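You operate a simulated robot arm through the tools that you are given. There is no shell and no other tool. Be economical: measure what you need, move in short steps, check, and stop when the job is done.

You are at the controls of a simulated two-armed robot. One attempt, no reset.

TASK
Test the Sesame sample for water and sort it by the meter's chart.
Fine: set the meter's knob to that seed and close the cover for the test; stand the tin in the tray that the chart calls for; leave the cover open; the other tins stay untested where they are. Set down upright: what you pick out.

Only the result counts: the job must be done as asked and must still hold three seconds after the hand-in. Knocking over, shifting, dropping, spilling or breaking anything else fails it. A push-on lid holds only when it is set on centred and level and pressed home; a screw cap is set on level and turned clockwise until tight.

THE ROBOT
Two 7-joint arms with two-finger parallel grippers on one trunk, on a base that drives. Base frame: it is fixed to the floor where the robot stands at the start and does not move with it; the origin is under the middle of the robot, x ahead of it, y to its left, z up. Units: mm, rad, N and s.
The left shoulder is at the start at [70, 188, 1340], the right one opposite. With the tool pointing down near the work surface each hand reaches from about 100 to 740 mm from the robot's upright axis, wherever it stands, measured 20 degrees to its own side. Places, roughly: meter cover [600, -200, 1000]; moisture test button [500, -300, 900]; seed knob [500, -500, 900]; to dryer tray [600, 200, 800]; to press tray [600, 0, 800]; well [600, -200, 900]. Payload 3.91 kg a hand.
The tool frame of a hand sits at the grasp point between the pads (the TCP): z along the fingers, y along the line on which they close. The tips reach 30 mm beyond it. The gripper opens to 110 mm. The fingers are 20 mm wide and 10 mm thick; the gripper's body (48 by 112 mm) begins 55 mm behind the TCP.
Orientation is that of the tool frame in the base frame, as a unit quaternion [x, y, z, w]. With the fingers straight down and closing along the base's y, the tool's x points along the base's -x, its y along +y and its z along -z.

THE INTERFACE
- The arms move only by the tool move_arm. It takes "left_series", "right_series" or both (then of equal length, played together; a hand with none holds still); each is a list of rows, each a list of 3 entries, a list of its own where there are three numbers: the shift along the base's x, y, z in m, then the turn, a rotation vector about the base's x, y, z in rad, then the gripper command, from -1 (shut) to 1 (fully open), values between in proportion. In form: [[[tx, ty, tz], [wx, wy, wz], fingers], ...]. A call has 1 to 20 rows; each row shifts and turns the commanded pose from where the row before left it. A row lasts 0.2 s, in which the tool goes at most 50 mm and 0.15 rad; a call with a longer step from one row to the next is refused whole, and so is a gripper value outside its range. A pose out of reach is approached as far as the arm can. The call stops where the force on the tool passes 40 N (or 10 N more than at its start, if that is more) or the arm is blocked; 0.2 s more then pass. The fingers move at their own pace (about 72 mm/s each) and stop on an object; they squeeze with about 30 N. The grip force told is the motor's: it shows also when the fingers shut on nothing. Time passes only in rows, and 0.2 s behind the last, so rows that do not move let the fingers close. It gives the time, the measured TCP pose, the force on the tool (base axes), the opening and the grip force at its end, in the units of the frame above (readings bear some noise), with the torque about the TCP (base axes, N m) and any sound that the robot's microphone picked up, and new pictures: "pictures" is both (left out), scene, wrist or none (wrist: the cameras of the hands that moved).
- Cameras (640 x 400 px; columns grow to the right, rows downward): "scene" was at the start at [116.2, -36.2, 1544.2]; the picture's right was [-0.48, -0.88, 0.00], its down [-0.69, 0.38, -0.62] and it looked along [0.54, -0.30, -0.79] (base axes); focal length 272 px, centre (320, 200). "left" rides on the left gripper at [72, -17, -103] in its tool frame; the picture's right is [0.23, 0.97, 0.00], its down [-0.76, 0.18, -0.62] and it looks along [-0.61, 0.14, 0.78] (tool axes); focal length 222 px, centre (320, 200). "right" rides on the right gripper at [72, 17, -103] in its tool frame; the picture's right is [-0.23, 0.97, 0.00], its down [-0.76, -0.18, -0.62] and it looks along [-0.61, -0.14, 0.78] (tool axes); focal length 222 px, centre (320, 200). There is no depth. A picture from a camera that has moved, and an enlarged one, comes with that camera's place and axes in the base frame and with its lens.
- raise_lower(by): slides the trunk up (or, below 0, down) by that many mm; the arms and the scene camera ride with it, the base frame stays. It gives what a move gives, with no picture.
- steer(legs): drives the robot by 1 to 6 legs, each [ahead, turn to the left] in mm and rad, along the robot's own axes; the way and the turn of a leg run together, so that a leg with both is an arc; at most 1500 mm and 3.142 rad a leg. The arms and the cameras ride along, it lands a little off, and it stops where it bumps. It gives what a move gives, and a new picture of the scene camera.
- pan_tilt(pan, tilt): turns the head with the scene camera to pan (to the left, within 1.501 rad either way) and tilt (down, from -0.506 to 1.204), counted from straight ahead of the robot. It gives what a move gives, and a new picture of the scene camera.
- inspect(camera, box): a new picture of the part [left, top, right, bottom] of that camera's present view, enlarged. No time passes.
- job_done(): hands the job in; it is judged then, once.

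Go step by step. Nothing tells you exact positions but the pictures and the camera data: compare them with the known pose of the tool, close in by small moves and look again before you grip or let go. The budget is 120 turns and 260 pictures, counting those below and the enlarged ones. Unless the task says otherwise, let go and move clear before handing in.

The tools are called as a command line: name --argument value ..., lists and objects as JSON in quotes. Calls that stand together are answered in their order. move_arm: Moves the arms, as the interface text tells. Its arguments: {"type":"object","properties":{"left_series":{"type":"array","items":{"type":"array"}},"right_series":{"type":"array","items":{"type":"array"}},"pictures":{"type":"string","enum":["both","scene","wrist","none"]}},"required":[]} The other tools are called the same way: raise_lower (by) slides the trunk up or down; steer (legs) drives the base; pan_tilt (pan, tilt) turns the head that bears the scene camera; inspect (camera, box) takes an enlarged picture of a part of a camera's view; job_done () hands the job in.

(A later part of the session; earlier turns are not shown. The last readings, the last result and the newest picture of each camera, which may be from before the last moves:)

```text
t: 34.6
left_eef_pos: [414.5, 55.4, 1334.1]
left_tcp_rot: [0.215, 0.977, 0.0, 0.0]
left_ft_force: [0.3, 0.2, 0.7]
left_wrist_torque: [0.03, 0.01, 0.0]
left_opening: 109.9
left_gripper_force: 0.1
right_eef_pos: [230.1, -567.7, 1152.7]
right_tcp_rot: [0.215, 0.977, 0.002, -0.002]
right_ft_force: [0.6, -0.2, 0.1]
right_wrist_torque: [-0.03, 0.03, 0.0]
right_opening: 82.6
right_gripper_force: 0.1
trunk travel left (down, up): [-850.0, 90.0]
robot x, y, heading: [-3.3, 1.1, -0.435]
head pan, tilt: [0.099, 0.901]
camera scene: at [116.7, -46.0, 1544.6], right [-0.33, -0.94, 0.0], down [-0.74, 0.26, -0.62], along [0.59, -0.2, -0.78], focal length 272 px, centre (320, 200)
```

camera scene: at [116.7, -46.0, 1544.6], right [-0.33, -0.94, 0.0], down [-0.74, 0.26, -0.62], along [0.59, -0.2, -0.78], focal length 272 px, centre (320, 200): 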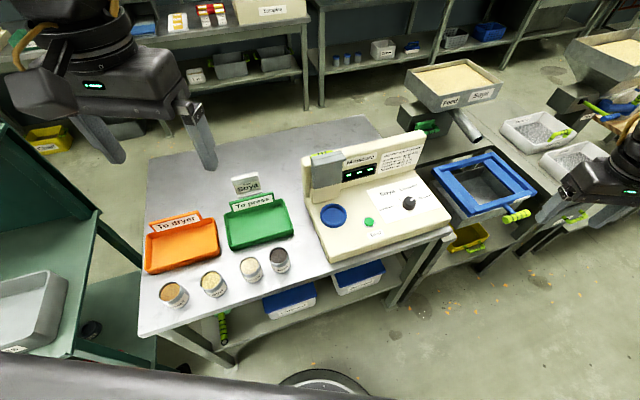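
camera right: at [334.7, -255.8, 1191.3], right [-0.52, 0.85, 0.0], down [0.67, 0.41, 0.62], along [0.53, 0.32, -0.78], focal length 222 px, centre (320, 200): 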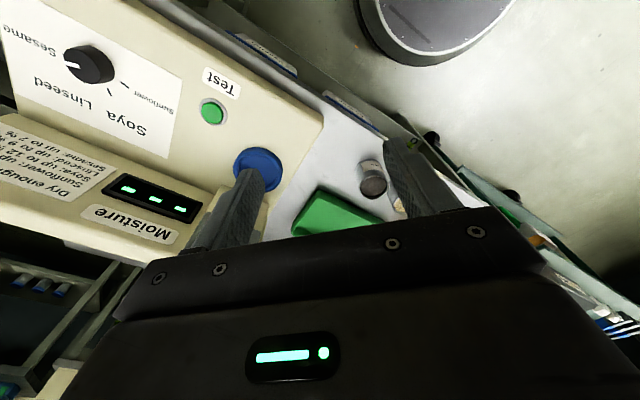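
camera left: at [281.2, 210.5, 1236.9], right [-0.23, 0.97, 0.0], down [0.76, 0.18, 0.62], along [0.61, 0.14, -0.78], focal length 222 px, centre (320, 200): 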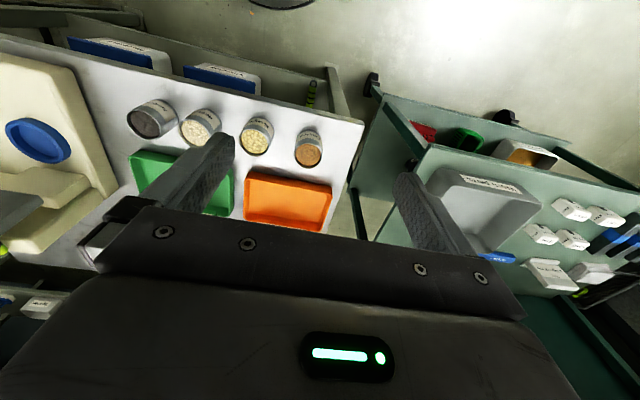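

The turn worked. Now I bring the left hand above the Sesame tin at [478, 28], turning it to about -45° yaw.

move_arm --left_series '[[[0.007, -0.003, -0.04], [0, 0, -0.04], 0.4], [[0.007, -0.003, -0.04], [0, 0, -0.04], 0.4], [[0.007, -0.003, -0.04], [0, 0, -0.04], 0.4], [[0.007, -0.003, -0.04], [0, 0, -0.04], 0.4], [[0.007, -0.003, -0.04], [0, 0, -0.04], 0.4], [[0.007, -0.003, -0.04], [0, 0, -0.04], 0.4], [[0.007, -0.003, -0.04], [0, 0, -0.04], 0.4], [[0.007, -0.003, -0.04], [0, 0, -0.04], 0.4], [[0.007, -0.003, -0.04], [0, 0, -0.04], 0.4], [[0, 0, 0], [0, 0, 0], 0.4]]'

inspect --camera "scene" --box '[140, 170, 300, 310]'

```text
t: 36.8
left_eef_pos: [416.2, 28.6, 1122.4]
left_tcp_rot: [0.316, 0.949, 0.0, -0.001]
left_ft_force: [-0.1, 0.1, 0.5]
left_wrist_torque: [-0.01, 0.04, 0.02]
left_opening: 76.9
left_gripper_force: 0.1
left hand out of reach, approached as far as the arm can: row 3, 4, 5, 6, 7, 8, 9
right_eef_pos: [231.0, -568.1, 1151.9]
right_tcp_rot: [0.216, 0.976, 0.002, -0.002]
right_ft_force: [-0.7, 0.5, -0.1]
right_wrist_torque: [0.01, -0.01, -0.04]
right_opening: 82.7
right_gripper_force: 0.1
trunk travel left (down, up): [-850.0, 90.0]
robot x, y, heading: [-0.1, -5.6, -0.434]
head pan, tilt: [0.099, 0.901]
camera scene: at [116.7, -45.5, 1544.6], right [-0.33, -0.94, 0.0], down [-0.74, 0.26, -0.62], along [0.59, -0.2, -0.78], focal length 272 px, centre (320, 200)
camera left: at [350.0, 58.1, 1227.0], right [0.4, 0.92, 0.0], down [0.72, -0.31, 0.62], along [0.57, -0.25, -0.78], focal length 222 px, centre (320, 200)
```

scene: 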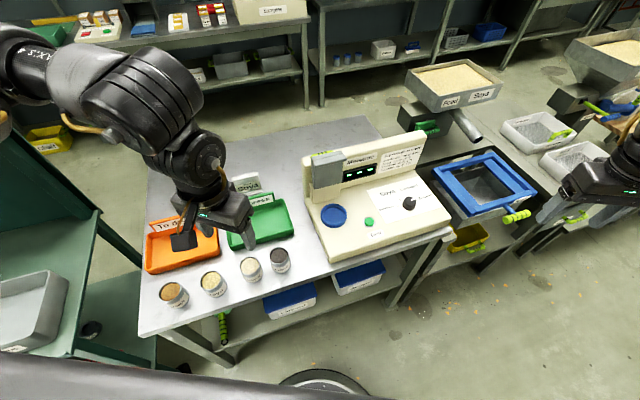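
left: 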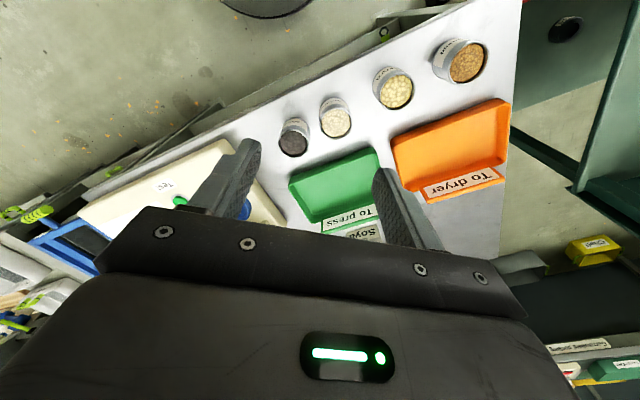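

```text
2.86 times, centred on (220, 240) of scene
camera zoom: at [116.7, -45.5, 1544.6], right [-0.33, -0.94, 0.0], down [-0.74, 0.26, -0.62], along [0.59, -0.2, -0.78], focal length 777 px, centre (606, 86)
```

zoom: 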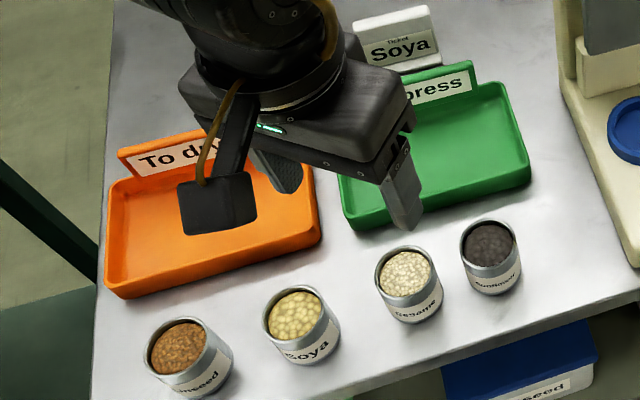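

The arm stopped part-way. I'll try approaching in a different order: outward first and with less yaw.

move_arm --left_series '[[[0.02, 0, 0], [0, 0, 0.1], 0.4], [[0.02, 0, 0], [0, 0, 0.1], 0.4], [[0.02, 0, 0], [0, 0, 0.05], 0.4], [[0.01, 0, -0.04], [0, 0, 0], 0.4], [[0, 0, -0.04], [0, 0, 0], 0.4], [[0, 0, -0.04], [0, 0, 0], 0.4]]' --pictures "none"

```text
t: 38.2
left_eef_pos: [460.9, 22.7, 1008.8]
left_tcp_rot: [0.192, 0.981, 0.001, 0.001]
left_ft_force: [0.1, 0.0, -0.1]
left_wrist_torque: [-0.03, 0.0, 0.0]
left_opening: 77.3
left_gripper_force: 0.0
left hand out of reach, approached as far as the arm can: row 3, 4, 6
right_eef_pos: [233.1, -567.6, 1151.2]
right_tcp_rot: [0.216, 0.976, 0.002, -0.003]
right_ft_force: [0.1, -0.1, -0.1]
right_wrist_torque: [0.02, -0.01, 0.02]
right_opening: 82.6
right_gripper_force: 0.0
trunk travel left (down, up): [-850.0, 90.0]
robot x, y, heading: [3.8, -1.4, -0.438]
head pan, tilt: [0.099, 0.901]
```

Nearly there. I continue in small steps towards [478, 28].

move_arm --left_series '[[[0.009, 0.003, 0], [0, 0, 0], 0.4], [[0.009, 0.003, -0.01], [0, 0, 0], 0.4], [[0, 0, -0.03], [0, 0, 0], 0.4], [[0, 0, -0.03], [0, 0, 0], 0.4], [[0, 0, 0], [0, 0, 0], 0.4]]' --pictures "both"

inspect --camera "scene" --box '[140, 170, 300, 310]'

```text
t: 39.4
left_eef_pos: [445.0, 12.0, 950.4]
left_tcp_rot: [0.194, 0.981, 0.001, 0.0]
left_ft_force: [0.2, -0.4, 0.2]
left_wrist_torque: [0.0, -0.03, -0.04]
left_opening: 77.2
left_gripper_force: 0.0
left hand out of reach, approached as far as the arm can: row 1, 2, 3, 4
right_eef_pos: [230.1, -568.0, 1151.8]
right_tcp_rot: [0.217, 0.976, 0.002, -0.001]
right_ft_force: [0.6, 0.1, -0.2]
right_wrist_torque: [0.02, 0.02, 0.0]
right_opening: 82.5
right_gripper_force: 0.0
trunk travel left (down, up): [-850.0, 90.0]
robot x, y, heading: [1.0, 1.2, -0.435]
head pan, tilt: [0.099, 0.901]
camera scene: at [116.1, -46.4, 1544.6], right [-0.33, -0.94, 0.0], down [-0.74, 0.26, -0.62], along [0.59, -0.2, -0.78], focal length 272 px, centre (320, 200)
camera left: at [373.1, 22.6, 1053.9], right [0.16, 0.99, 0.0], down [0.77, -0.13, 0.63], along [0.62, -0.1, -0.78], focal length 222 px, centre (320, 200)
```

scene: 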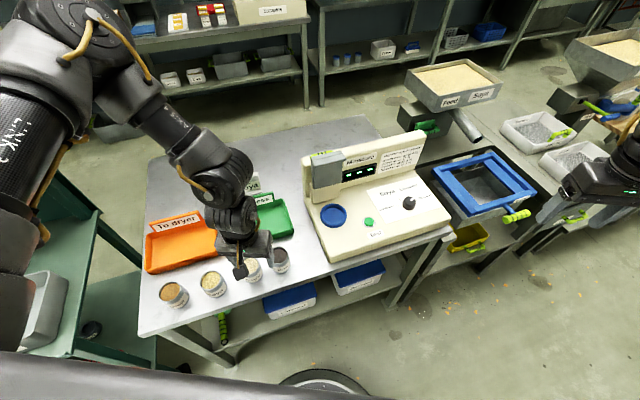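
left: 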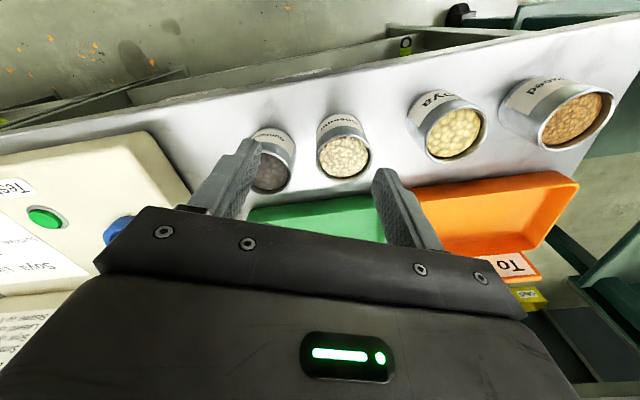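

```text
2.86 times, centred on (220, 240) of scene
camera zoom: at [116.1, -46.4, 1544.6], right [-0.33, -0.94, 0.0], down [-0.74, 0.26, -0.62], along [0.59, -0.2, -0.78], focal length 777 px, centre (606, 86)
```

zoom: 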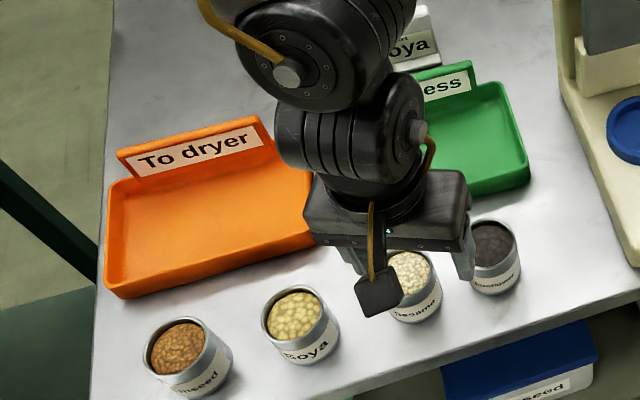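

The arm posture seems poor near here. I'll raise the hand, go outward to a well-conditioned spot and test descending from there.

move_arm --left_series '[[[0, 0, 0.045], [0, 0, 0], 0.4], [[0, 0, 0.045], [0, 0, 0], 0.4], [[0, 0, 0.045], [0, 0, 0], 0.4], [[0, 0, 0.045], [0, 0, 0], 0.4], [[0, 0, 0.045], [0, 0, 0], 0.4], [[0.01, -0.02, 0.02], [0, 0, 0], 0.4], [[0.01, -0.02, 0.02], [0, 0, 0], 0.4], [[0.02, -0.02, 0], [0, 0, 0], 0.4], [[0.02, -0.02, 0], [0, 0, 0], 0.4], [[0, 0, 0], [0, 0, 0], 0.4]]' --pictures "none"

move_arm --left_series '[[[0, 0, -0.045], [0, 0, 0], 0.4], [[0, 0, -0.045], [0, 0, 0], 0.4], [[0, 0, -0.045], [0, 0, 0], 0.4], [[0, 0, -0.045], [0, 0, 0], 0.4]]' --pictures "scene"

```text
t: 41.6
left_eef_pos: [510.3, -63.8, 1217.8]
left_tcp_rot: [0.195, 0.981, -0.001, -0.002]
left_ft_force: [0.2, 0.7, -0.3]
left_wrist_torque: [-0.04, 0.02, 0.01]
left_opening: 76.8
left_gripper_force: 0.1
right_eef_pos: [237.0, -565.8, 1152.8]
right_tcp_rot: [0.215, 0.977, 0.001, -0.003]
right_ft_force: [0.6, 0.2, -0.5]
right_wrist_torque: [-0.03, 0.01, -0.01]
right_opening: 82.6
right_gripper_force: 0.0
trunk travel left (down, up): [-850.0, 90.0]
robot x, y, heading: [1.2, -4.0, -0.436]
head pan, tilt: [0.099, 0.901]
```

```text
t: 42.6
left_eef_pos: [506.9, -68.5, 1034.7]
left_tcp_rot: [0.195, 0.981, 0.001, 0.0]
left_ft_force: [-0.9, -0.5, -0.9]
left_wrist_torque: [0.03, 0.0, -0.01]
left_opening: 77.1
left_gripper_force: 0.2
right_eef_pos: [232.3, -567.5, 1151.3]
right_tcp_rot: [0.217, 0.976, 0.002, -0.003]
right_ft_force: [-0.2, 0.4, -0.5]
right_wrist_torque: [-0.01, 0.02, -0.03]
right_opening: 82.5
right_gripper_force: 0.0
trunk travel left (down, up): [-850.0, 90.0]
robot x, y, heading: [1.6, 2.2, -0.435]
head pan, tilt: [0.099, 0.901]
camera scene: at [117.8, -47.7, 1544.5], right [-0.33, -0.94, 0.0], down [-0.74, 0.26, -0.62], along [0.59, -0.2, -0.78], focal length 272 px, centre (320, 200)
```

scene: 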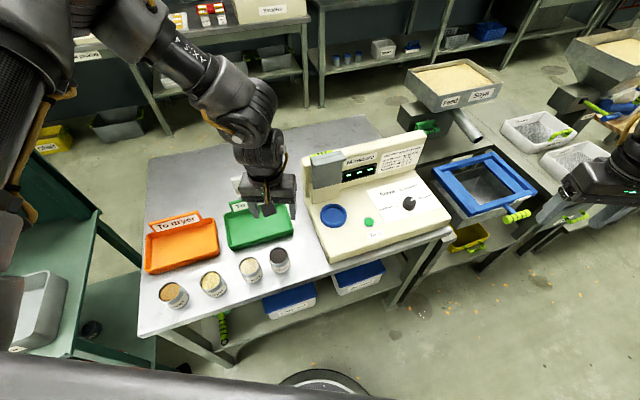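

This posture works without limits. I'll approach the tin from here, coming in from the far side at this height, then look.

move_arm --left_series '[[[-0.005, 0.024, 0], [0, 0, 0], 0.4], [[-0.005, 0.024, 0], [0, 0, 0], 0.4], [[-0.005, 0.024, 0], [0, 0, 0], 0.4], [[-0.005, 0.024, 0], [0, 0, 0], 0.4], [[-0.005, 0, 0], [0, 0, 0], 0.4], [[0, 0, 0], [0, 0, 0], 0.4]]' --pictures "none"

```text
t: 44.0
left_eef_pos: [461.1, 23.1, 1040.0]
left_tcp_rot: [0.195, 0.981, 0.001, 0.0]
left_ft_force: [-0.7, 0.4, -0.2]
left_wrist_torque: [0.0, 0.02, -0.01]
left_opening: 76.8
left_gripper_force: 0.1
left hand out of reach, approached as far as the arm can: row 1, 2, 3, 4
right_eef_pos: [231.3, -568.5, 1152.3]
right_tcp_rot: [0.215, 0.977, 0.003, -0.002]
right_ft_force: [-0.2, -0.3, 0.1]
right_wrist_torque: [0.01, 0.01, 0.01]
right_opening: 82.5
right_gripper_force: 0.0
trunk travel left (down, up): [-850.0, 90.0]
robot x, y, heading: [-0.3, -1.7, -0.438]
head pan, tilt: [0.099, 0.901]
```

Both arms seem limited in yaw when going left; more positive yaw helped before. I'll rotate the left hand by +0.8 rad and retry.

move_arm --left_series '[[[0, 0, 0], [0, 0, 0.14], 0.4], [[0, 0, 0], [0, 0, 0.14], 0.4], [[0, 0, 0], [0, 0, 0.14], 0.4], [[0, 0, 0], [0, 0, 0.14], 0.4], [[0, 0, 0], [0, 0, 0.14], 0.4], [[0, 0, 0], [0, 0, 0.14], 0.4], [[0.009, 0.003, 0], [0, 0, 0], 0.4], [[0.008, 0.002, 0], [0, 0, 0], 0.4], [[0, 0, -0.04], [0, 0, 0], 0.4], [[0, 0, -0.04], [0, 0, 0], 0.4], [[0, 0, 0], [0, 0, 0], 0.4]]' --pictures "both"

inspect --camera "scene" --box '[180, 190, 310, 300]'

```text
t: 46.4
left_eef_pos: [476.9, 26.9, 963.8]
left_tcp_rot: [-0.222, 0.975, 0.0, 0.001]
left_ft_force: [-1.0, -0.2, -0.5]
left_wrist_torque: [-0.04, -0.01, 0.01]
left_opening: 76.9
left_gripper_force: 0.1
right_eef_pos: [230.6, -567.8, 1153.7]
right_tcp_rot: [0.215, 0.977, 0.001, -0.001]
right_ft_force: [-0.2, 0.3, -0.3]
right_wrist_torque: [0.0, 0.02, 0.01]
right_opening: 82.4
right_gripper_force: 0.0
trunk travel left (down, up): [-850.0, 90.0]
robot x, y, heading: [0.6, -1.2, -0.432]
head pan, tilt: [0.099, 0.901]
camera scene: at [115.6, -46.0, 1544.7], right [-0.33, -0.94, 0.0], down [-0.74, 0.26, -0.62], along [0.59, -0.2, -0.78], focal length 272 px, centre (320, 200)
camera left: at [421.0, -20.0, 1068.0], right [-0.63, 0.78, 0.0], down [0.61, 0.49, 0.62], along [0.49, 0.39, -0.78], focal length 222 px, centre (320, 200)
```

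scene: 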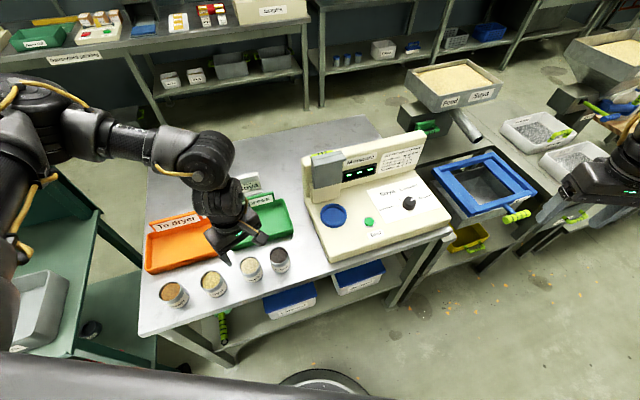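
left: 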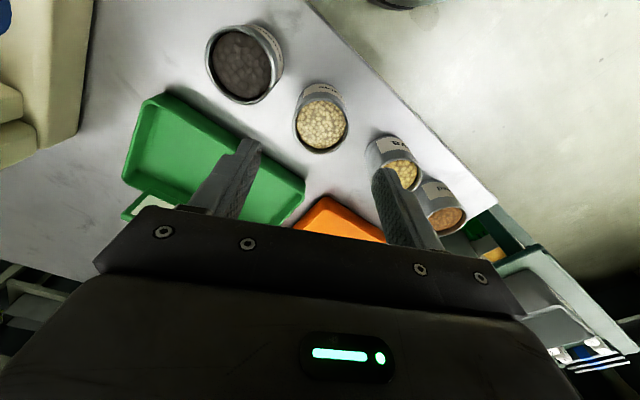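

```text
3.64 times, centred on (245, 245) of scene
camera zoom: at [115.6, -46.0, 1544.7], right [-0.33, -0.94, 0.0], down [-0.74, 0.26, -0.62], along [0.59, -0.2, -0.78], focal length 989 px, centre (593, 36)
```

zoom: 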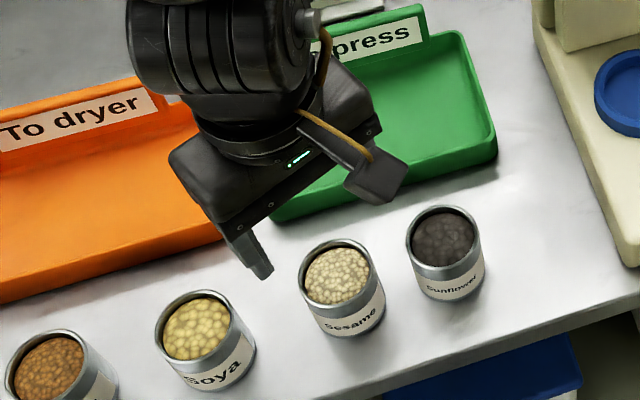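

The hand is now well placed above the Sesame tin at [479, 28]. I'll turn a bit more to clear Sunflower, then descend to z 864.

move_arm --left_series '[[[0.002, 0.001, 0], [0, 0, 0.1], 0.4], [[0, 0, 0], [0, 0, 0.1], 0.4], [[0, 0, -0.03], [0, 0, 0], 0.4], [[0, 0, -0.03], [0, 0, 0], 0.4], [[0, 0, 0], [0, 0, 0], 0.4]]' --pictures "both"

inspect --camera "scene" --box '[200, 210, 300, 290]'

inspect --camera "left" --box '[180, 40, 440, 210]'

```text
t: 47.6
left_eef_pos: [479.9, 28.8, 899.1]
left_tcp_rot: [-0.318, 0.948, 0.0, 0.0]
left_ft_force: [-0.1, -0.5, -0.4]
left_wrist_torque: [0.01, 0.0, -0.02]
left_opening: 77.0
left_gripper_force: 0.1
right_eef_pos: [231.0, -567.7, 1151.4]
right_tcp_rot: [0.216, 0.976, 0.003, -0.002]
right_ft_force: [0.1, -0.2, -1.0]
right_wrist_torque: [-0.02, 0.01, -0.01]
right_opening: 82.5
right_gripper_force: 0.0
trunk travel left (down, up): [-850.0, 90.0]
robot x, y, heading: [2.4, 2.9, -0.433]
head pan, tilt: [0.099, 0.901]
camera scene: at [116.0, -46.1, 1544.6], right [-0.33, -0.94, 0.0], down [-0.74, 0.26, -0.62], along [0.59, -0.2, -0.78], focal length 272 px, centre (320, 200)
camera left: at [433.7, -29.9, 1003.2], right [-0.77, 0.64, 0.0], down [0.5, 0.6, 0.62], along [0.4, 0.48, -0.78], focal length 222 px, centre (320, 200)
```

scene: 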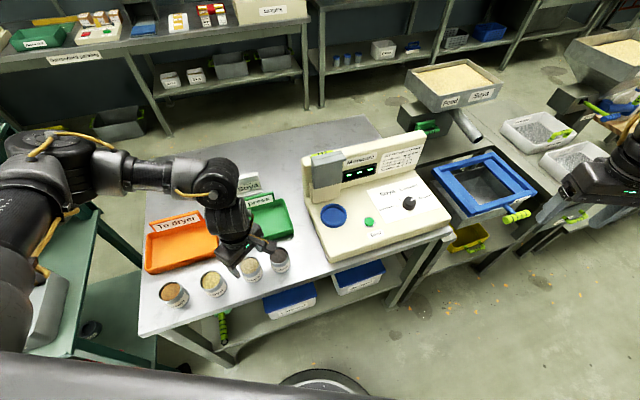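
left: 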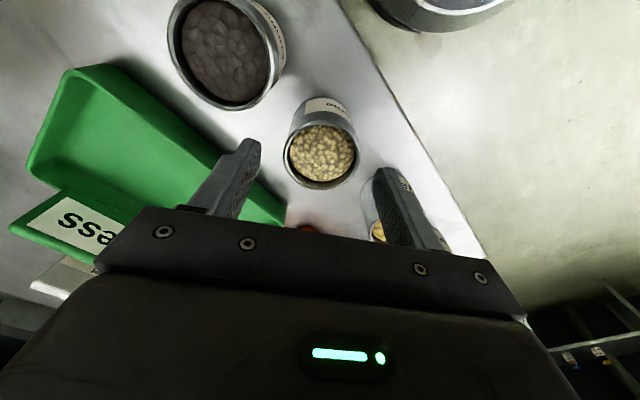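

```text
5.00 times, centred on (250, 250) of scene
camera zoom: at [116.0, -46.1, 1544.6], right [-0.33, -0.94, 0.0], down [-0.74, 0.26, -0.62], along [0.59, -0.2, -0.78], focal length 1359 px, centre (670, -50)
```

zoom: 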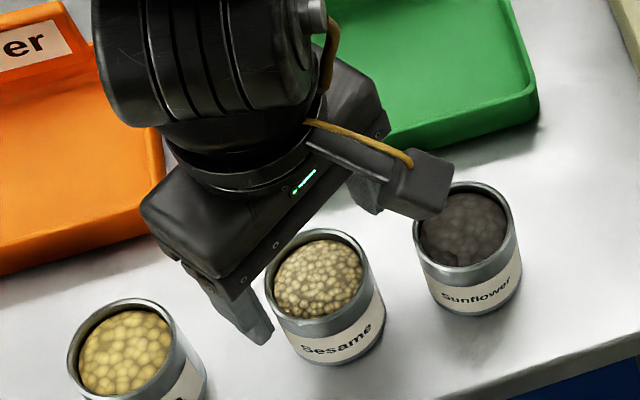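

```text
2.35 times, centred on (310, 125) of left
camera zoom: at [433.7, -29.9, 1003.2], right [-0.77, 0.64, 0.0], down [0.5, 0.6, 0.62], along [0.4, 0.48, -0.78], focal length 523 px, centre (344, 376)
```

zoom: 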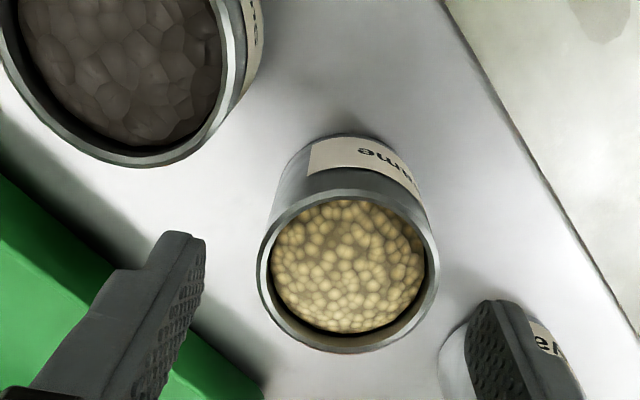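

Centred. I descend to z 864 and close.

move_arm --left_series '[[[0.001, 0, -0.02], [0, 0, 0], 0.4], [[0, 0, -0.015], [0, 0, 0], 0.4], [[0, 0, 0], [0, 0, 0], -0.2], [[0, 0, 0], [0, 0, 0], -0.2], [[0, 0, 0], [0, 0, 0], -0.2]]' --pictures "wrist"

inspect --camera "scene" --box '[200, 210, 300, 290]'

```text
t: 48.8
left_eef_pos: [481.5, 28.0, 865.4]
left_tcp_rot: [-0.318, 0.948, 0.0, 0.0]
left_ft_force: [0.1, 0.8, 0.2]
left_wrist_torque: [-0.06, 0.02, 0.03]
left_opening: 54.6
left_gripper_force: 29.9
right_eef_pos: [232.4, -566.9, 1151.7]
right_tcp_rot: [0.216, 0.976, 0.002, -0.003]
right_ft_force: [-0.4, 0.0, 0.4]
right_wrist_torque: [0.03, 0.01, 0.01]
right_opening: 82.6
right_gripper_force: 0.0
trunk travel left (down, up): [-850.0, 90.0]
robot x, y, heading: [-2.7, 0.9, -0.435]
head pan, tilt: [0.099, 0.901]
camera left: at [435.5, -29.9, 968.5], right [-0.77, 0.64, 0.0], down [0.5, 0.6, 0.62], along [0.4, 0.48, -0.78], focal length 222 px, centre (320, 200)
```

left: 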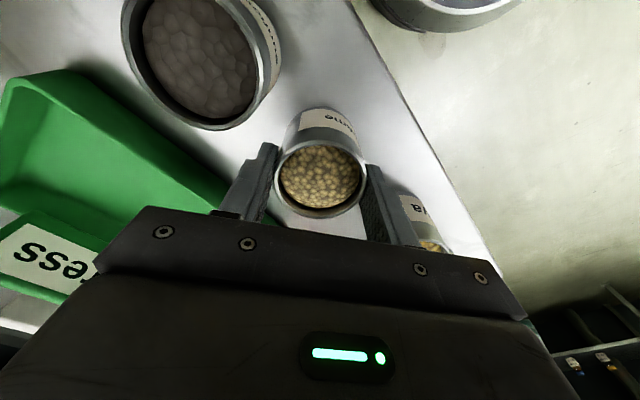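

```text
5.00 times, centred on (250, 250) of scene
camera zoom: at [116.8, -46.0, 1544.6], right [-0.33, -0.94, 0.0], down [-0.74, 0.26, -0.62], along [0.59, -0.2, -0.78], focal length 1359 px, centre (670, -50)
```

zoom: 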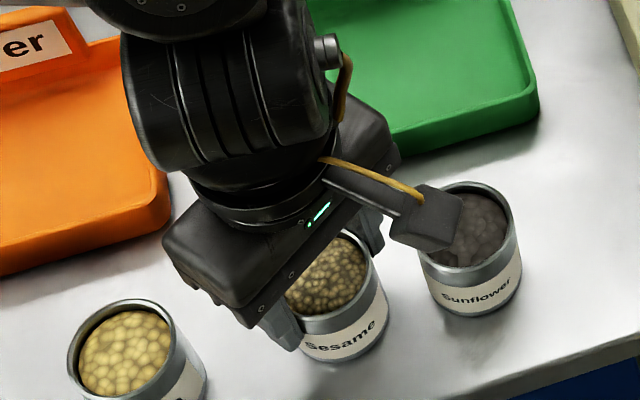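

Gripped at 54.6 mm. I lift and carry the tin towards the well at about [553, -240], staying well above it.

move_arm --left_series '[[[0, 0, 0.03], [0, 0, 0], -0.2], [[0, 0, 0.045], [0, 0, 0], -0.2], [[0, 0, 0.045], [0, 0, 0], -0.2], [[0, 0, 0.03], [0, 0, 0], -0.2], [[0.005, -0.033, 0], [0, 0, -0.1], -0.2], [[0.005, -0.033, 0], [0, 0, -0.1], -0.2], [[0.005, -0.033, 0], [0, 0, -0.1], -0.2], [[0.005, -0.033, 0], [0, 0, -0.1], -0.2], [[0.005, -0.033, 0], [0, 0, -0.1], -0.2], [[0.005, -0.033, 0], [0, 0, -0.1], -0.2], [[0.005, -0.033, 0], [0, 0, -0.1], -0.2], [[0.005, -0.033, 0], [0, 0, -0.1], -0.2], [[0, 0, 0], [0, 0, 0], -0.2]]'

inspect --camera "scene" --box '[260, 120, 420, 260]'

```text
t: 51.6
left_eef_pos: [521.4, -237.5, 1014.3]
left_tcp_rot: [0.077, 0.997, 0.001, 0.0]
left_ft_force: [0.3, 0.1, -0.5]
left_wrist_torque: [0.0, -0.02, 0.0]
left_opening: 54.1
left_gripper_force: 29.9
right_eef_pos: [233.3, -567.0, 1152.0]
right_tcp_rot: [0.215, 0.977, 0.002, -0.002]
right_ft_force: [0.8, 0.2, -0.3]
right_wrist_torque: [0.05, -0.02, 0.0]
right_opening: 82.5
right_gripper_force: 0.1
trunk travel left (down, up): [-850.0, 90.0]
robot x, y, heading: [2.0, 2.2, -0.433]
head pan, tilt: [0.099, 0.901]
camera scene: at [118.0, -44.8, 1544.5], right [-0.33, -0.94, 0.0], down [-0.74, 0.26, -0.62], along [0.59, -0.2, -0.78], focal length 272 px, centre (320, 200)
camera left: at [449.8, -243.4, 1118.6], right [-0.08, 1.0, 0.0], down [0.78, 0.06, 0.62], along [0.62, 0.05, -0.78], focal length 222 px, centre (320, 200)
```

scene: 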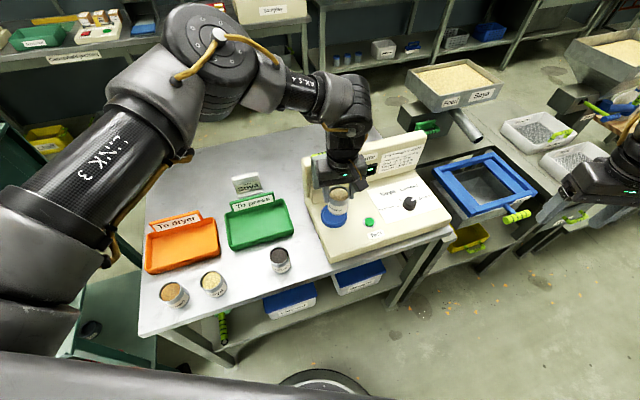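
left: 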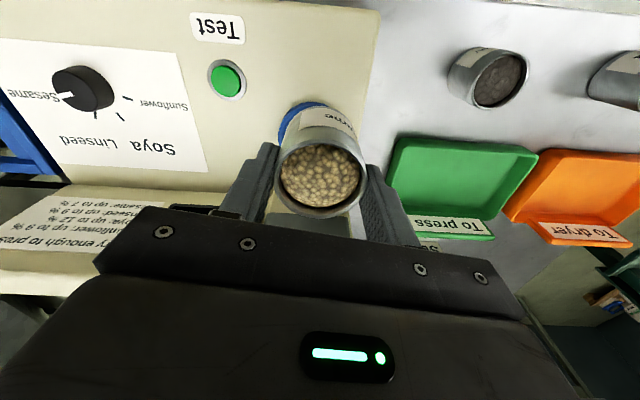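

```text
2.86 times, centred on (340, 190) of scene
camera zoom: at [118.0, -44.8, 1544.5], right [-0.33, -0.94, 0.0], down [-0.74, 0.26, -0.62], along [0.59, -0.2, -0.78], focal length 777 px, centre (263, 229)
```

zoom: 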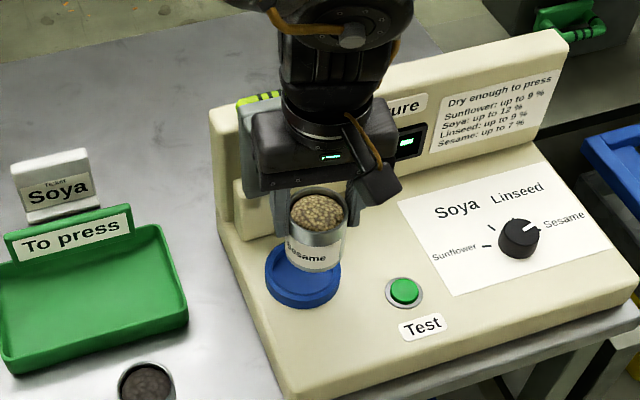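

The well centre works out at about [557, -244], rim z ≈ 865. I move over it in two steps at this height, watching the cover clearance.

move_arm --left_series '[[[0.018, -0.003, 0], [0, 0, 0], -0.2], [[0.018, -0.003, 0], [0, 0, 0], -0.2], [[0, 0, 0], [0, 0, 0], -0.2]]'

inspect --camera "scene" --box '[280, 130, 400, 250]'

```text
t: 52.4
left_eef_pos: [557.1, -242.9, 1016.3]
left_tcp_rot: [0.076, 0.997, 0.0, 0.0]
left_ft_force: [-0.2, 0.9, -0.3]
left_wrist_torque: [-0.02, -0.01, -0.02]
left_opening: 54.5
left_gripper_force: 29.9
right_eef_pos: [231.9, -567.0, 1151.4]
right_tcp_rot: [0.215, 0.977, 0.002, -0.001]
right_ft_force: [-1.1, -0.3, 0.9]
right_wrist_torque: [0.01, 0.02, 0.03]
right_opening: 82.4
right_gripper_force: 0.0
trunk travel left (down, up): [-850.0, 90.0]
robot x, y, heading: [-0.4, 1.1, -0.438]
head pan, tilt: [0.099, 0.901]
camera scene: at [117.0, -45.4, 1544.6], right [-0.33, -0.94, 0.0], down [-0.74, 0.26, -0.62], along [0.59, -0.2, -0.78], focal length 272 px, centre (320, 200)
camera left: at [484.5, -248.6, 1119.7], right [-0.08, 1.0, 0.0], down [0.78, 0.06, 0.62], along [0.62, 0.05, -0.78], focal length 222 px, centre (320, 200)
```

scene: 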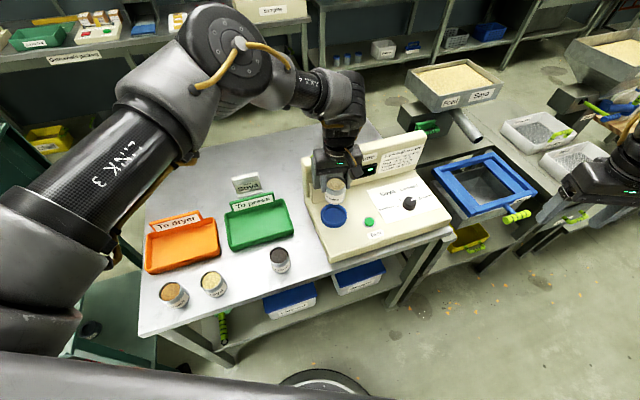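
left: 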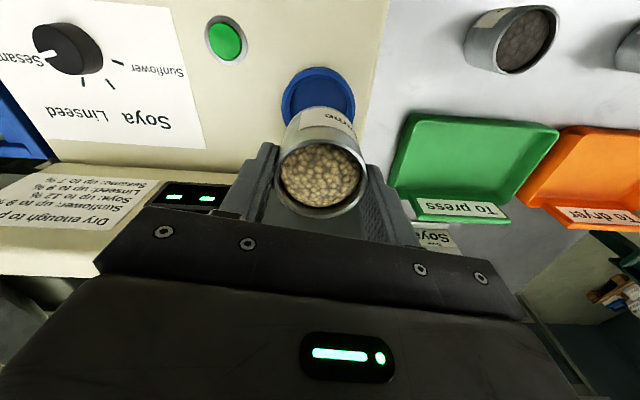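

```text
3.33 times, centred on (340, 190) of scene
camera zoom: at [117.0, -45.4, 1544.6], right [-0.33, -0.94, 0.0], down [-0.74, 0.26, -0.62], along [0.59, -0.2, -0.78], focal length 906 px, centre (253, 233)
```

zoom: 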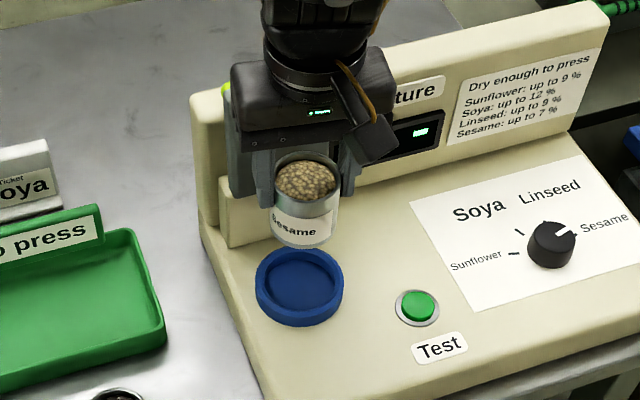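

I enlarge the left camera view to refine the well centre.

inspect --camera "left" --box '[250, 50, 410, 150]'

```text
4.00 times, centred on (330, 100) of left
camera zoom: at [484.5, -248.6, 1119.7], right [-0.08, 1.0, 0.0], down [0.78, 0.06, 0.62], along [0.62, 0.05, -0.78], focal length 888 px, centre (280, 600)
```

zoom: 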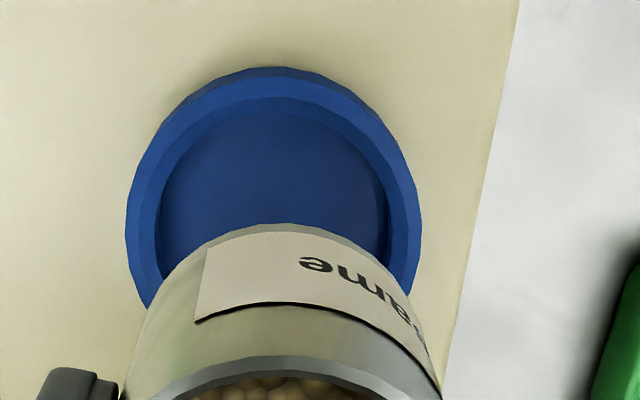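

Well refined to [557, -244], inner diameter ~66 mm vs tin 55. I adjust slightly and descend to z 945.

move_arm --left_series '[[[0.002, -0.002, -0.025], [0, 0, 0], -0.2], [[0, 0, -0.025], [0, 0, 0], -0.2], [[0, 0, -0.02], [0, 0, 0], -0.2], [[0, 0, 0], [0, 0, 0], -0.2]]'

inspect --camera "scene" --box '[290, 150, 390, 240]'

inspect --camera "left" --box '[240, 60, 400, 220]'

```text
t: 52.9
left_eef_pos: [560.0, -242.8, 989.7]
left_tcp_rot: [0.075, 0.997, 0.0, 0.002]
left_ft_force: [-2.8, 1.9, 4.9]
left_wrist_torque: [-0.02, -0.37, 0.1]
left_opening: 54.1
left_gripper_force: 30.1
right_eef_pos: [231.6, -566.1, 1152.1]
right_tcp_rot: [0.216, 0.976, 0.002, -0.002]
right_ft_force: [0.8, -0.2, -0.4]
right_wrist_torque: [-0.02, -0.01, 0.01]
right_opening: 82.6
right_gripper_force: 0.0
trunk travel left (down, up): [-850.0, 90.0]
robot x, y, heading: [-0.7, -1.0, -0.43]
head pan, tilt: [0.099, 0.901]
stopped in row 2 (left hand): the force on the tool passed its limit at 65 N (the readings are from after the stop); the commanded pose is now the measured one
camera scene: at [115.0, -44.5, 1544.8], right [-0.33, -0.94, 0.0], down [-0.74, 0.26, -0.62], along [0.59, -0.2, -0.78], focal length 272 px, centre (320, 200)
camera left: at [486.8, -249.0, 1094.1], right [-0.08, 1.0, 0.0], down [0.78, 0.06, 0.63], along [0.62, 0.05, -0.78], focal length 222 px, centre (320, 200)
```

scene: 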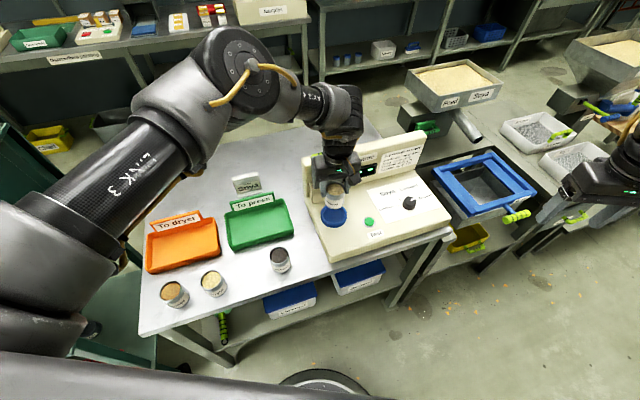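
left: 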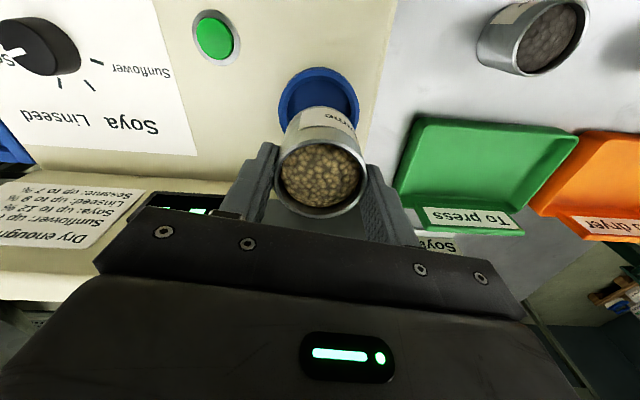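

```text
4.44 times, centred on (340, 195) of scene
camera zoom: at [115.0, -44.5, 1544.8], right [-0.33, -0.94, 0.0], down [-0.74, 0.26, -0.62], along [0.59, -0.2, -0.78], focal length 1208 px, centre (231, 222)
```

zoom: 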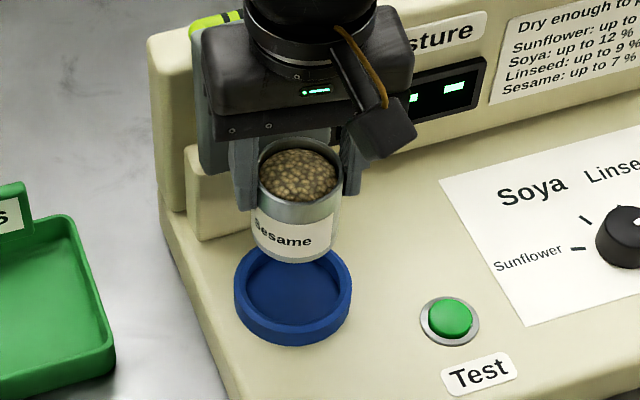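

```text
2.50 times, centred on (320, 140) of left
camera zoom: at [486.8, -249.0, 1094.1], right [-0.08, 1.0, 0.0], down [0.78, 0.06, 0.63], along [0.62, 0.05, -0.78], focal length 555 px, centre (320, 350)
```

zoom: 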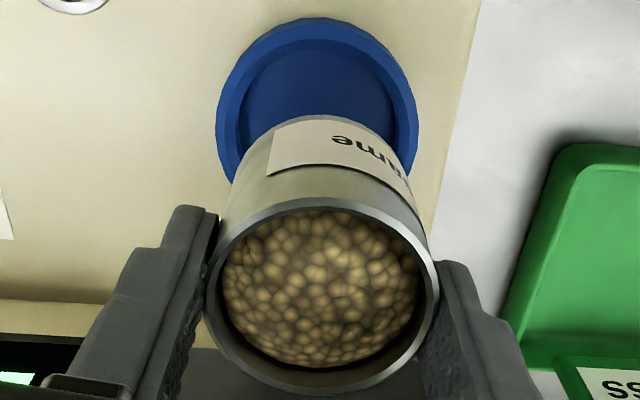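

The gripper body met the open cover. I'll back off, set the tin on free table at about [528, -128], and regrip it with the hand leaning back so the body clears the cover.

move_arm --left_series '[[[0, 0, 0.03], [0, 0, 0], -0.2], [[-0.008, 0.029, 0], [0, 0, 0], -0.2], [[-0.008, 0.029, 0], [0, 0, 0], -0.2], [[-0.008, 0.029, 0], [0, 0, 0], -0.2], [[-0.008, 0.028, 0], [0, 0, 0], -0.2], [[0, 0, -0.04], [0, 0, 0], -0.2], [[0, 0, -0.04], [0, 0, 0], -0.2], [[0, 0, -0.04], [0, 0, 0], -0.2], [[0, 0, 0], [0, 0, 0], -0.2]]'

inspect --camera "scene" --box '[240, 170, 360, 270]'

```text
t: 54.9
left_eef_pos: [529.8, -129.6, 897.9]
left_tcp_rot: [0.074, 0.997, 0.001, 0.002]
left_ft_force: [-0.5, 0.5, -0.2]
left_wrist_torque: [0.01, -0.01, 0.01]
left_opening: 54.3
left_gripper_force: 29.8
right_eef_pos: [231.5, -567.7, 1151.6]
right_tcp_rot: [0.216, 0.976, 0.002, -0.003]
right_ft_force: [0.1, -0.2, -0.1]
right_wrist_torque: [-0.02, 0.0, 0.02]
right_opening: 82.6
right_gripper_force: 0.0
trunk travel left (down, up): [-850.0, 90.0]
robot x, y, heading: [-3.0, -1.5, -0.432]
head pan, tilt: [0.099, 0.901]
camera scene: at [116.8, -46.3, 1544.6], right [-0.33, -0.94, 0.0], down [-0.74, 0.26, -0.62], along [0.59, -0.2, -0.78], focal length 272 px, centre (320, 200)
camera left: at [456.8, -136.3, 1001.5], right [-0.08, 1.0, 0.0], down [0.78, 0.06, 0.63], along [0.62, 0.05, -0.78], focal length 222 px, centre (320, 200)
```

scene: 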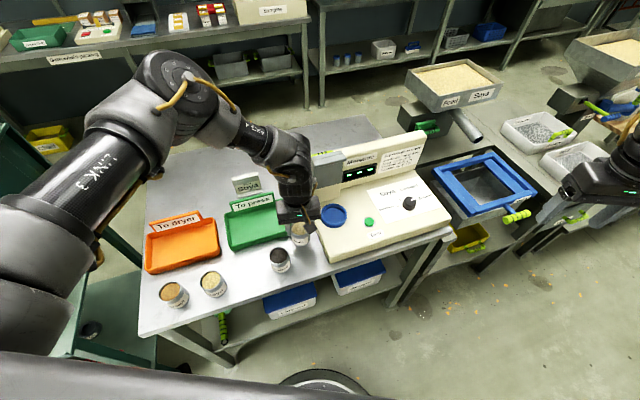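
left: 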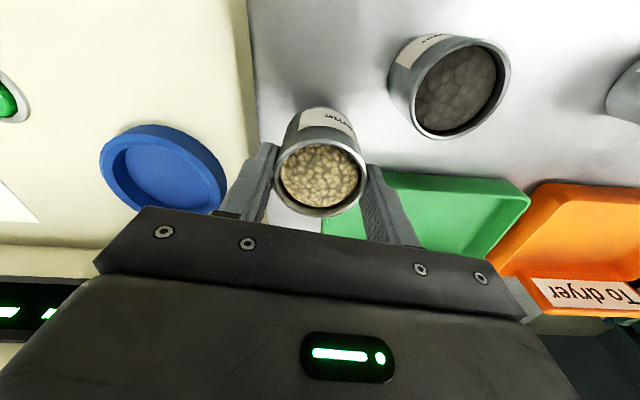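

```text
4.00 times, centred on (300, 220) of scene
camera zoom: at [116.8, -46.3, 1544.6], right [-0.33, -0.94, 0.0], down [-0.74, 0.26, -0.62], along [0.59, -0.2, -0.78], focal length 1088 px, centre (400, 120)
```

zoom: 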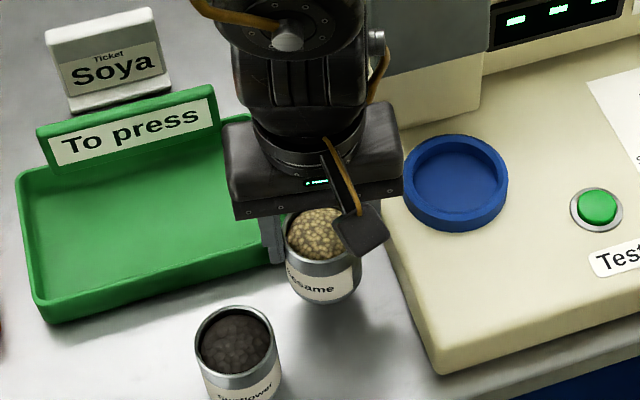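

I shift slightly away from the meter side and lower to the table until contact, then open just a little.

move_arm --left_series '[[[-0.004, 0.006, -0.01], [0, 0, 0], -0.2], [[0, 0, -0.015], [0, 0, 0], -0.2], [[0, 0, -0.004], [0, 0, 0], -0.2], [[0, 0, -0.003], [0, 0, 0], -0.2], [[0, 0, 0], [0, 0, 0], -0.2]]' --pictures "none"

```text
t: 56.1
left_eef_pos: [524.5, -123.3, 866.5]
left_tcp_rot: [0.076, 0.997, 0.001, 0.001]
left_ft_force: [-0.8, 0.1, -1.2]
left_wrist_torque: [-0.03, 0.0, -0.03]
left_opening: 54.1
left_gripper_force: 29.9
right_eef_pos: [233.0, -567.5, 1151.7]
right_tcp_rot: [0.215, 0.977, 0.002, -0.003]
right_ft_force: [-0.4, -0.2, 0.4]
right_wrist_torque: [0.02, -0.01, -0.01]
right_opening: 82.6
right_gripper_force: 0.1
trunk travel left (down, up): [-850.0, 90.0]
robot x, y, heading: [1.0, 0.7, -0.439]
head pan, tilt: [0.099, 0.901]
```

move_arm --left_series '[[[0, 0, -0.0015], [0, 0, 0], -0.2], [[0, 0, -0.001], [0, 0, 0], -0.2], [[0, 0, 0], [0, 0, 0], -0.2]]' --pictures "none"

```text
t: 56.9
left_eef_pos: [524.2, -121.5, 864.8]
left_tcp_rot: [0.075, 0.997, 0.001, 0.001]
left_ft_force: [0.6, 2.7, 7.4]
left_wrist_torque: [0.08, 0.12, -0.02]
left_opening: 54.4
left_gripper_force: 30.0
right_eef_pos: [230.8, -567.0, 1152.5]
right_tcp_rot: [0.216, 0.976, 0.002, -0.003]
right_ft_force: [0.8, -0.3, 0.3]
right_wrist_torque: [0.06, 0.0, 0.02]
right_opening: 82.4
right_gripper_force: 0.0
trunk travel left (down, up): [-850.0, 90.0]
robot x, y, heading: [1.2, -2.6, -0.437]
head pan, tilt: [0.099, 0.901]
```

Tin is standing on the table. I open a little, tilt the hand back 0.48 rad about the closing axis, and regrip.

move_arm --left_series '[[[0, 0, 0], [0, 0, 0], 0.25], [[0, 0, 0], [0, 0, 0], 0.25], [[0, 0, 0], [-0.018, -0.119, 0], 0.25], [[0, 0, 0], [-0.018, -0.119, 0], 0.25], [[-0.002, 0, -0.001], [-0.018, -0.119, 0], 0.25], [[-0.002, 0, -0.002], [-0.018, -0.119, 0], 0.25], [[0, 0, 0], [0, 0, 0], 0.25]]' --pictures "both"

inspect --camera "scene" --box '[240, 170, 360, 270]'

```text
t: 58.5
left_eef_pos: [521.2, -123.7, 862.3]
left_tcp_rot: [0.074, 0.968, -0.017, 0.239]
left_ft_force: [0.0, 1.2, 0.3]
left_wrist_torque: [-0.03, -0.02, 0.0]
left_opening: 68.7
left_gripper_force: 0.0
right_eef_pos: [232.2, -567.6, 1151.9]
right_tcp_rot: [0.215, 0.977, 0.002, -0.002]
right_ft_force: [-0.7, -0.1, -0.2]
right_wrist_torque: [-0.03, 0.01, 0.04]
right_opening: 82.1
right_gripper_force: 0.1
trunk travel left (down, up): [-850.0, 90.0]
robot x, y, heading: [-0.4, 2.7, -0.43]
head pan, tilt: [0.099, 0.901]
camera scene: at [117.0, -45.9, 1544.5], right [-0.33, -0.94, 0.0], down [-0.74, 0.26, -0.62], along [0.59, -0.2, -0.78], focal length 272 px, centre (320, 200)
camera left: at [409.3, -124.0, 919.8], right [-0.05, 0.99, -0.1], down [0.41, 0.12, 0.91], along [0.91, 0.01, -0.41], focal length 222 px, centre (320, 200)
```

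scene: 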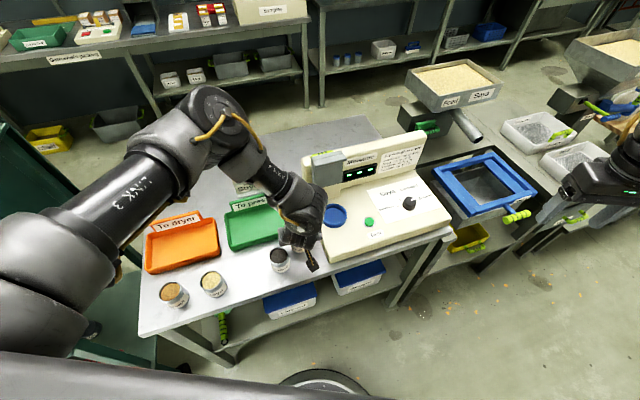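
left: 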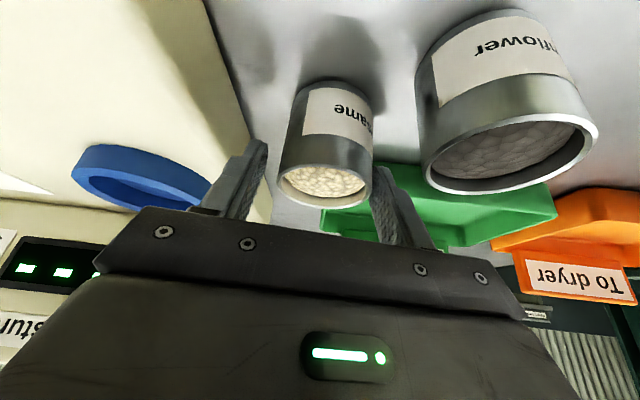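

```text
4.00 times, centred on (300, 220) of scene
camera zoom: at [117.0, -45.9, 1544.5], right [-0.33, -0.94, 0.0], down [-0.74, 0.26, -0.62], along [0.59, -0.2, -0.78], focal length 1088 px, centre (400, 120)
```

zoom: 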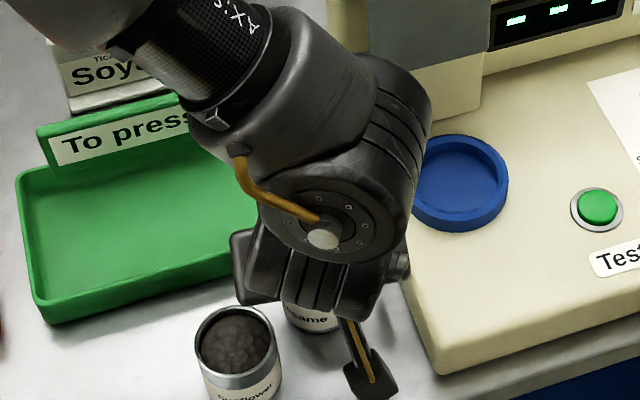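

The hand leans back well clear. I regrip the tin.

move_arm --left_series '[[[0, 0, 0], [0, 0, 0], -0.2], [[0, 0, 0], [0, 0, 0], -0.2], [[0, 0, 0], [0, 0, 0], -0.2], [[0, 0, 0.02], [0, 0, 0], -0.2], [[0, 0, 0.045], [0, 0, 0], -0.2], [[0, 0, 0.045], [0, 0, 0], -0.2], [[0, 0, 0], [0, 0, 0], -0.2]]' --pictures "wrist"

inspect --camera "scene" --box '[240, 150, 380, 270]'

```text
t: 60.1
left_eef_pos: [518.6, -122.6, 970.8]
left_tcp_rot: [0.073, 0.968, -0.017, 0.238]
left_ft_force: [0.3, -0.4, -0.8]
left_wrist_torque: [0.02, 0.0, 0.0]
left_opening: 54.1
left_gripper_force: 30.4
right_eef_pos: [232.9, -567.6, 1152.0]
right_tcp_rot: [0.215, 0.977, 0.002, -0.003]
right_ft_force: [-0.3, -0.3, -0.7]
right_wrist_torque: [0.01, 0.0, -0.03]
right_opening: 82.5
right_gripper_force: 0.0
trunk travel left (down, up): [-850.0, 90.0]
robot x, y, heading: [0.1, -0.1, -0.431]
head pan, tilt: [0.099, 0.901]
camera left: at [406.0, -122.7, 1029.0], right [-0.05, 0.99, -0.1], down [0.41, 0.12, 0.91], along [0.91, 0.01, -0.41], focal length 222 px, centre (320, 200)
```

left: 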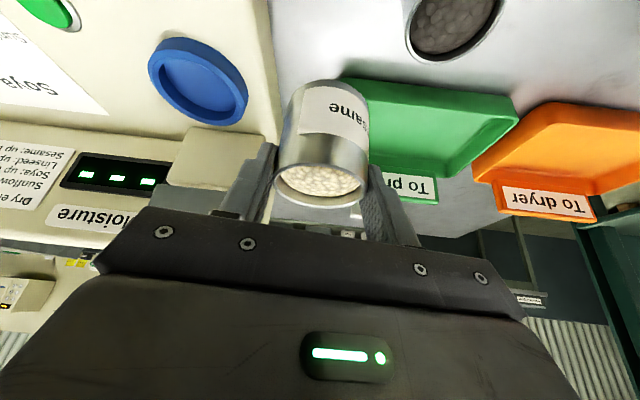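

```text
3.33 times, centred on (310, 210) of scene
camera zoom: at [117.3, -46.4, 1544.5], right [-0.33, -0.94, 0.0], down [-0.74, 0.26, -0.62], along [0.59, -0.2, -0.78], focal length 906 px, centre (353, 167)
```

zoom: 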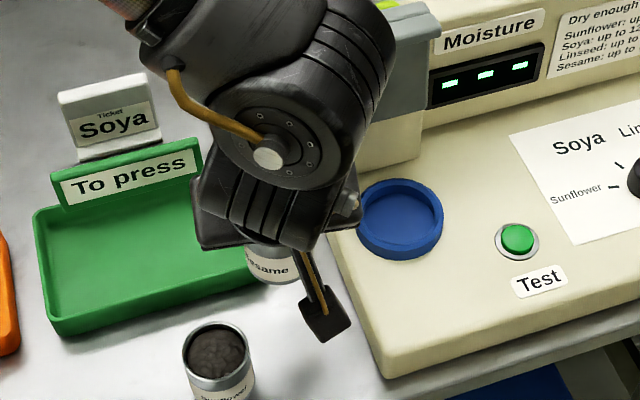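

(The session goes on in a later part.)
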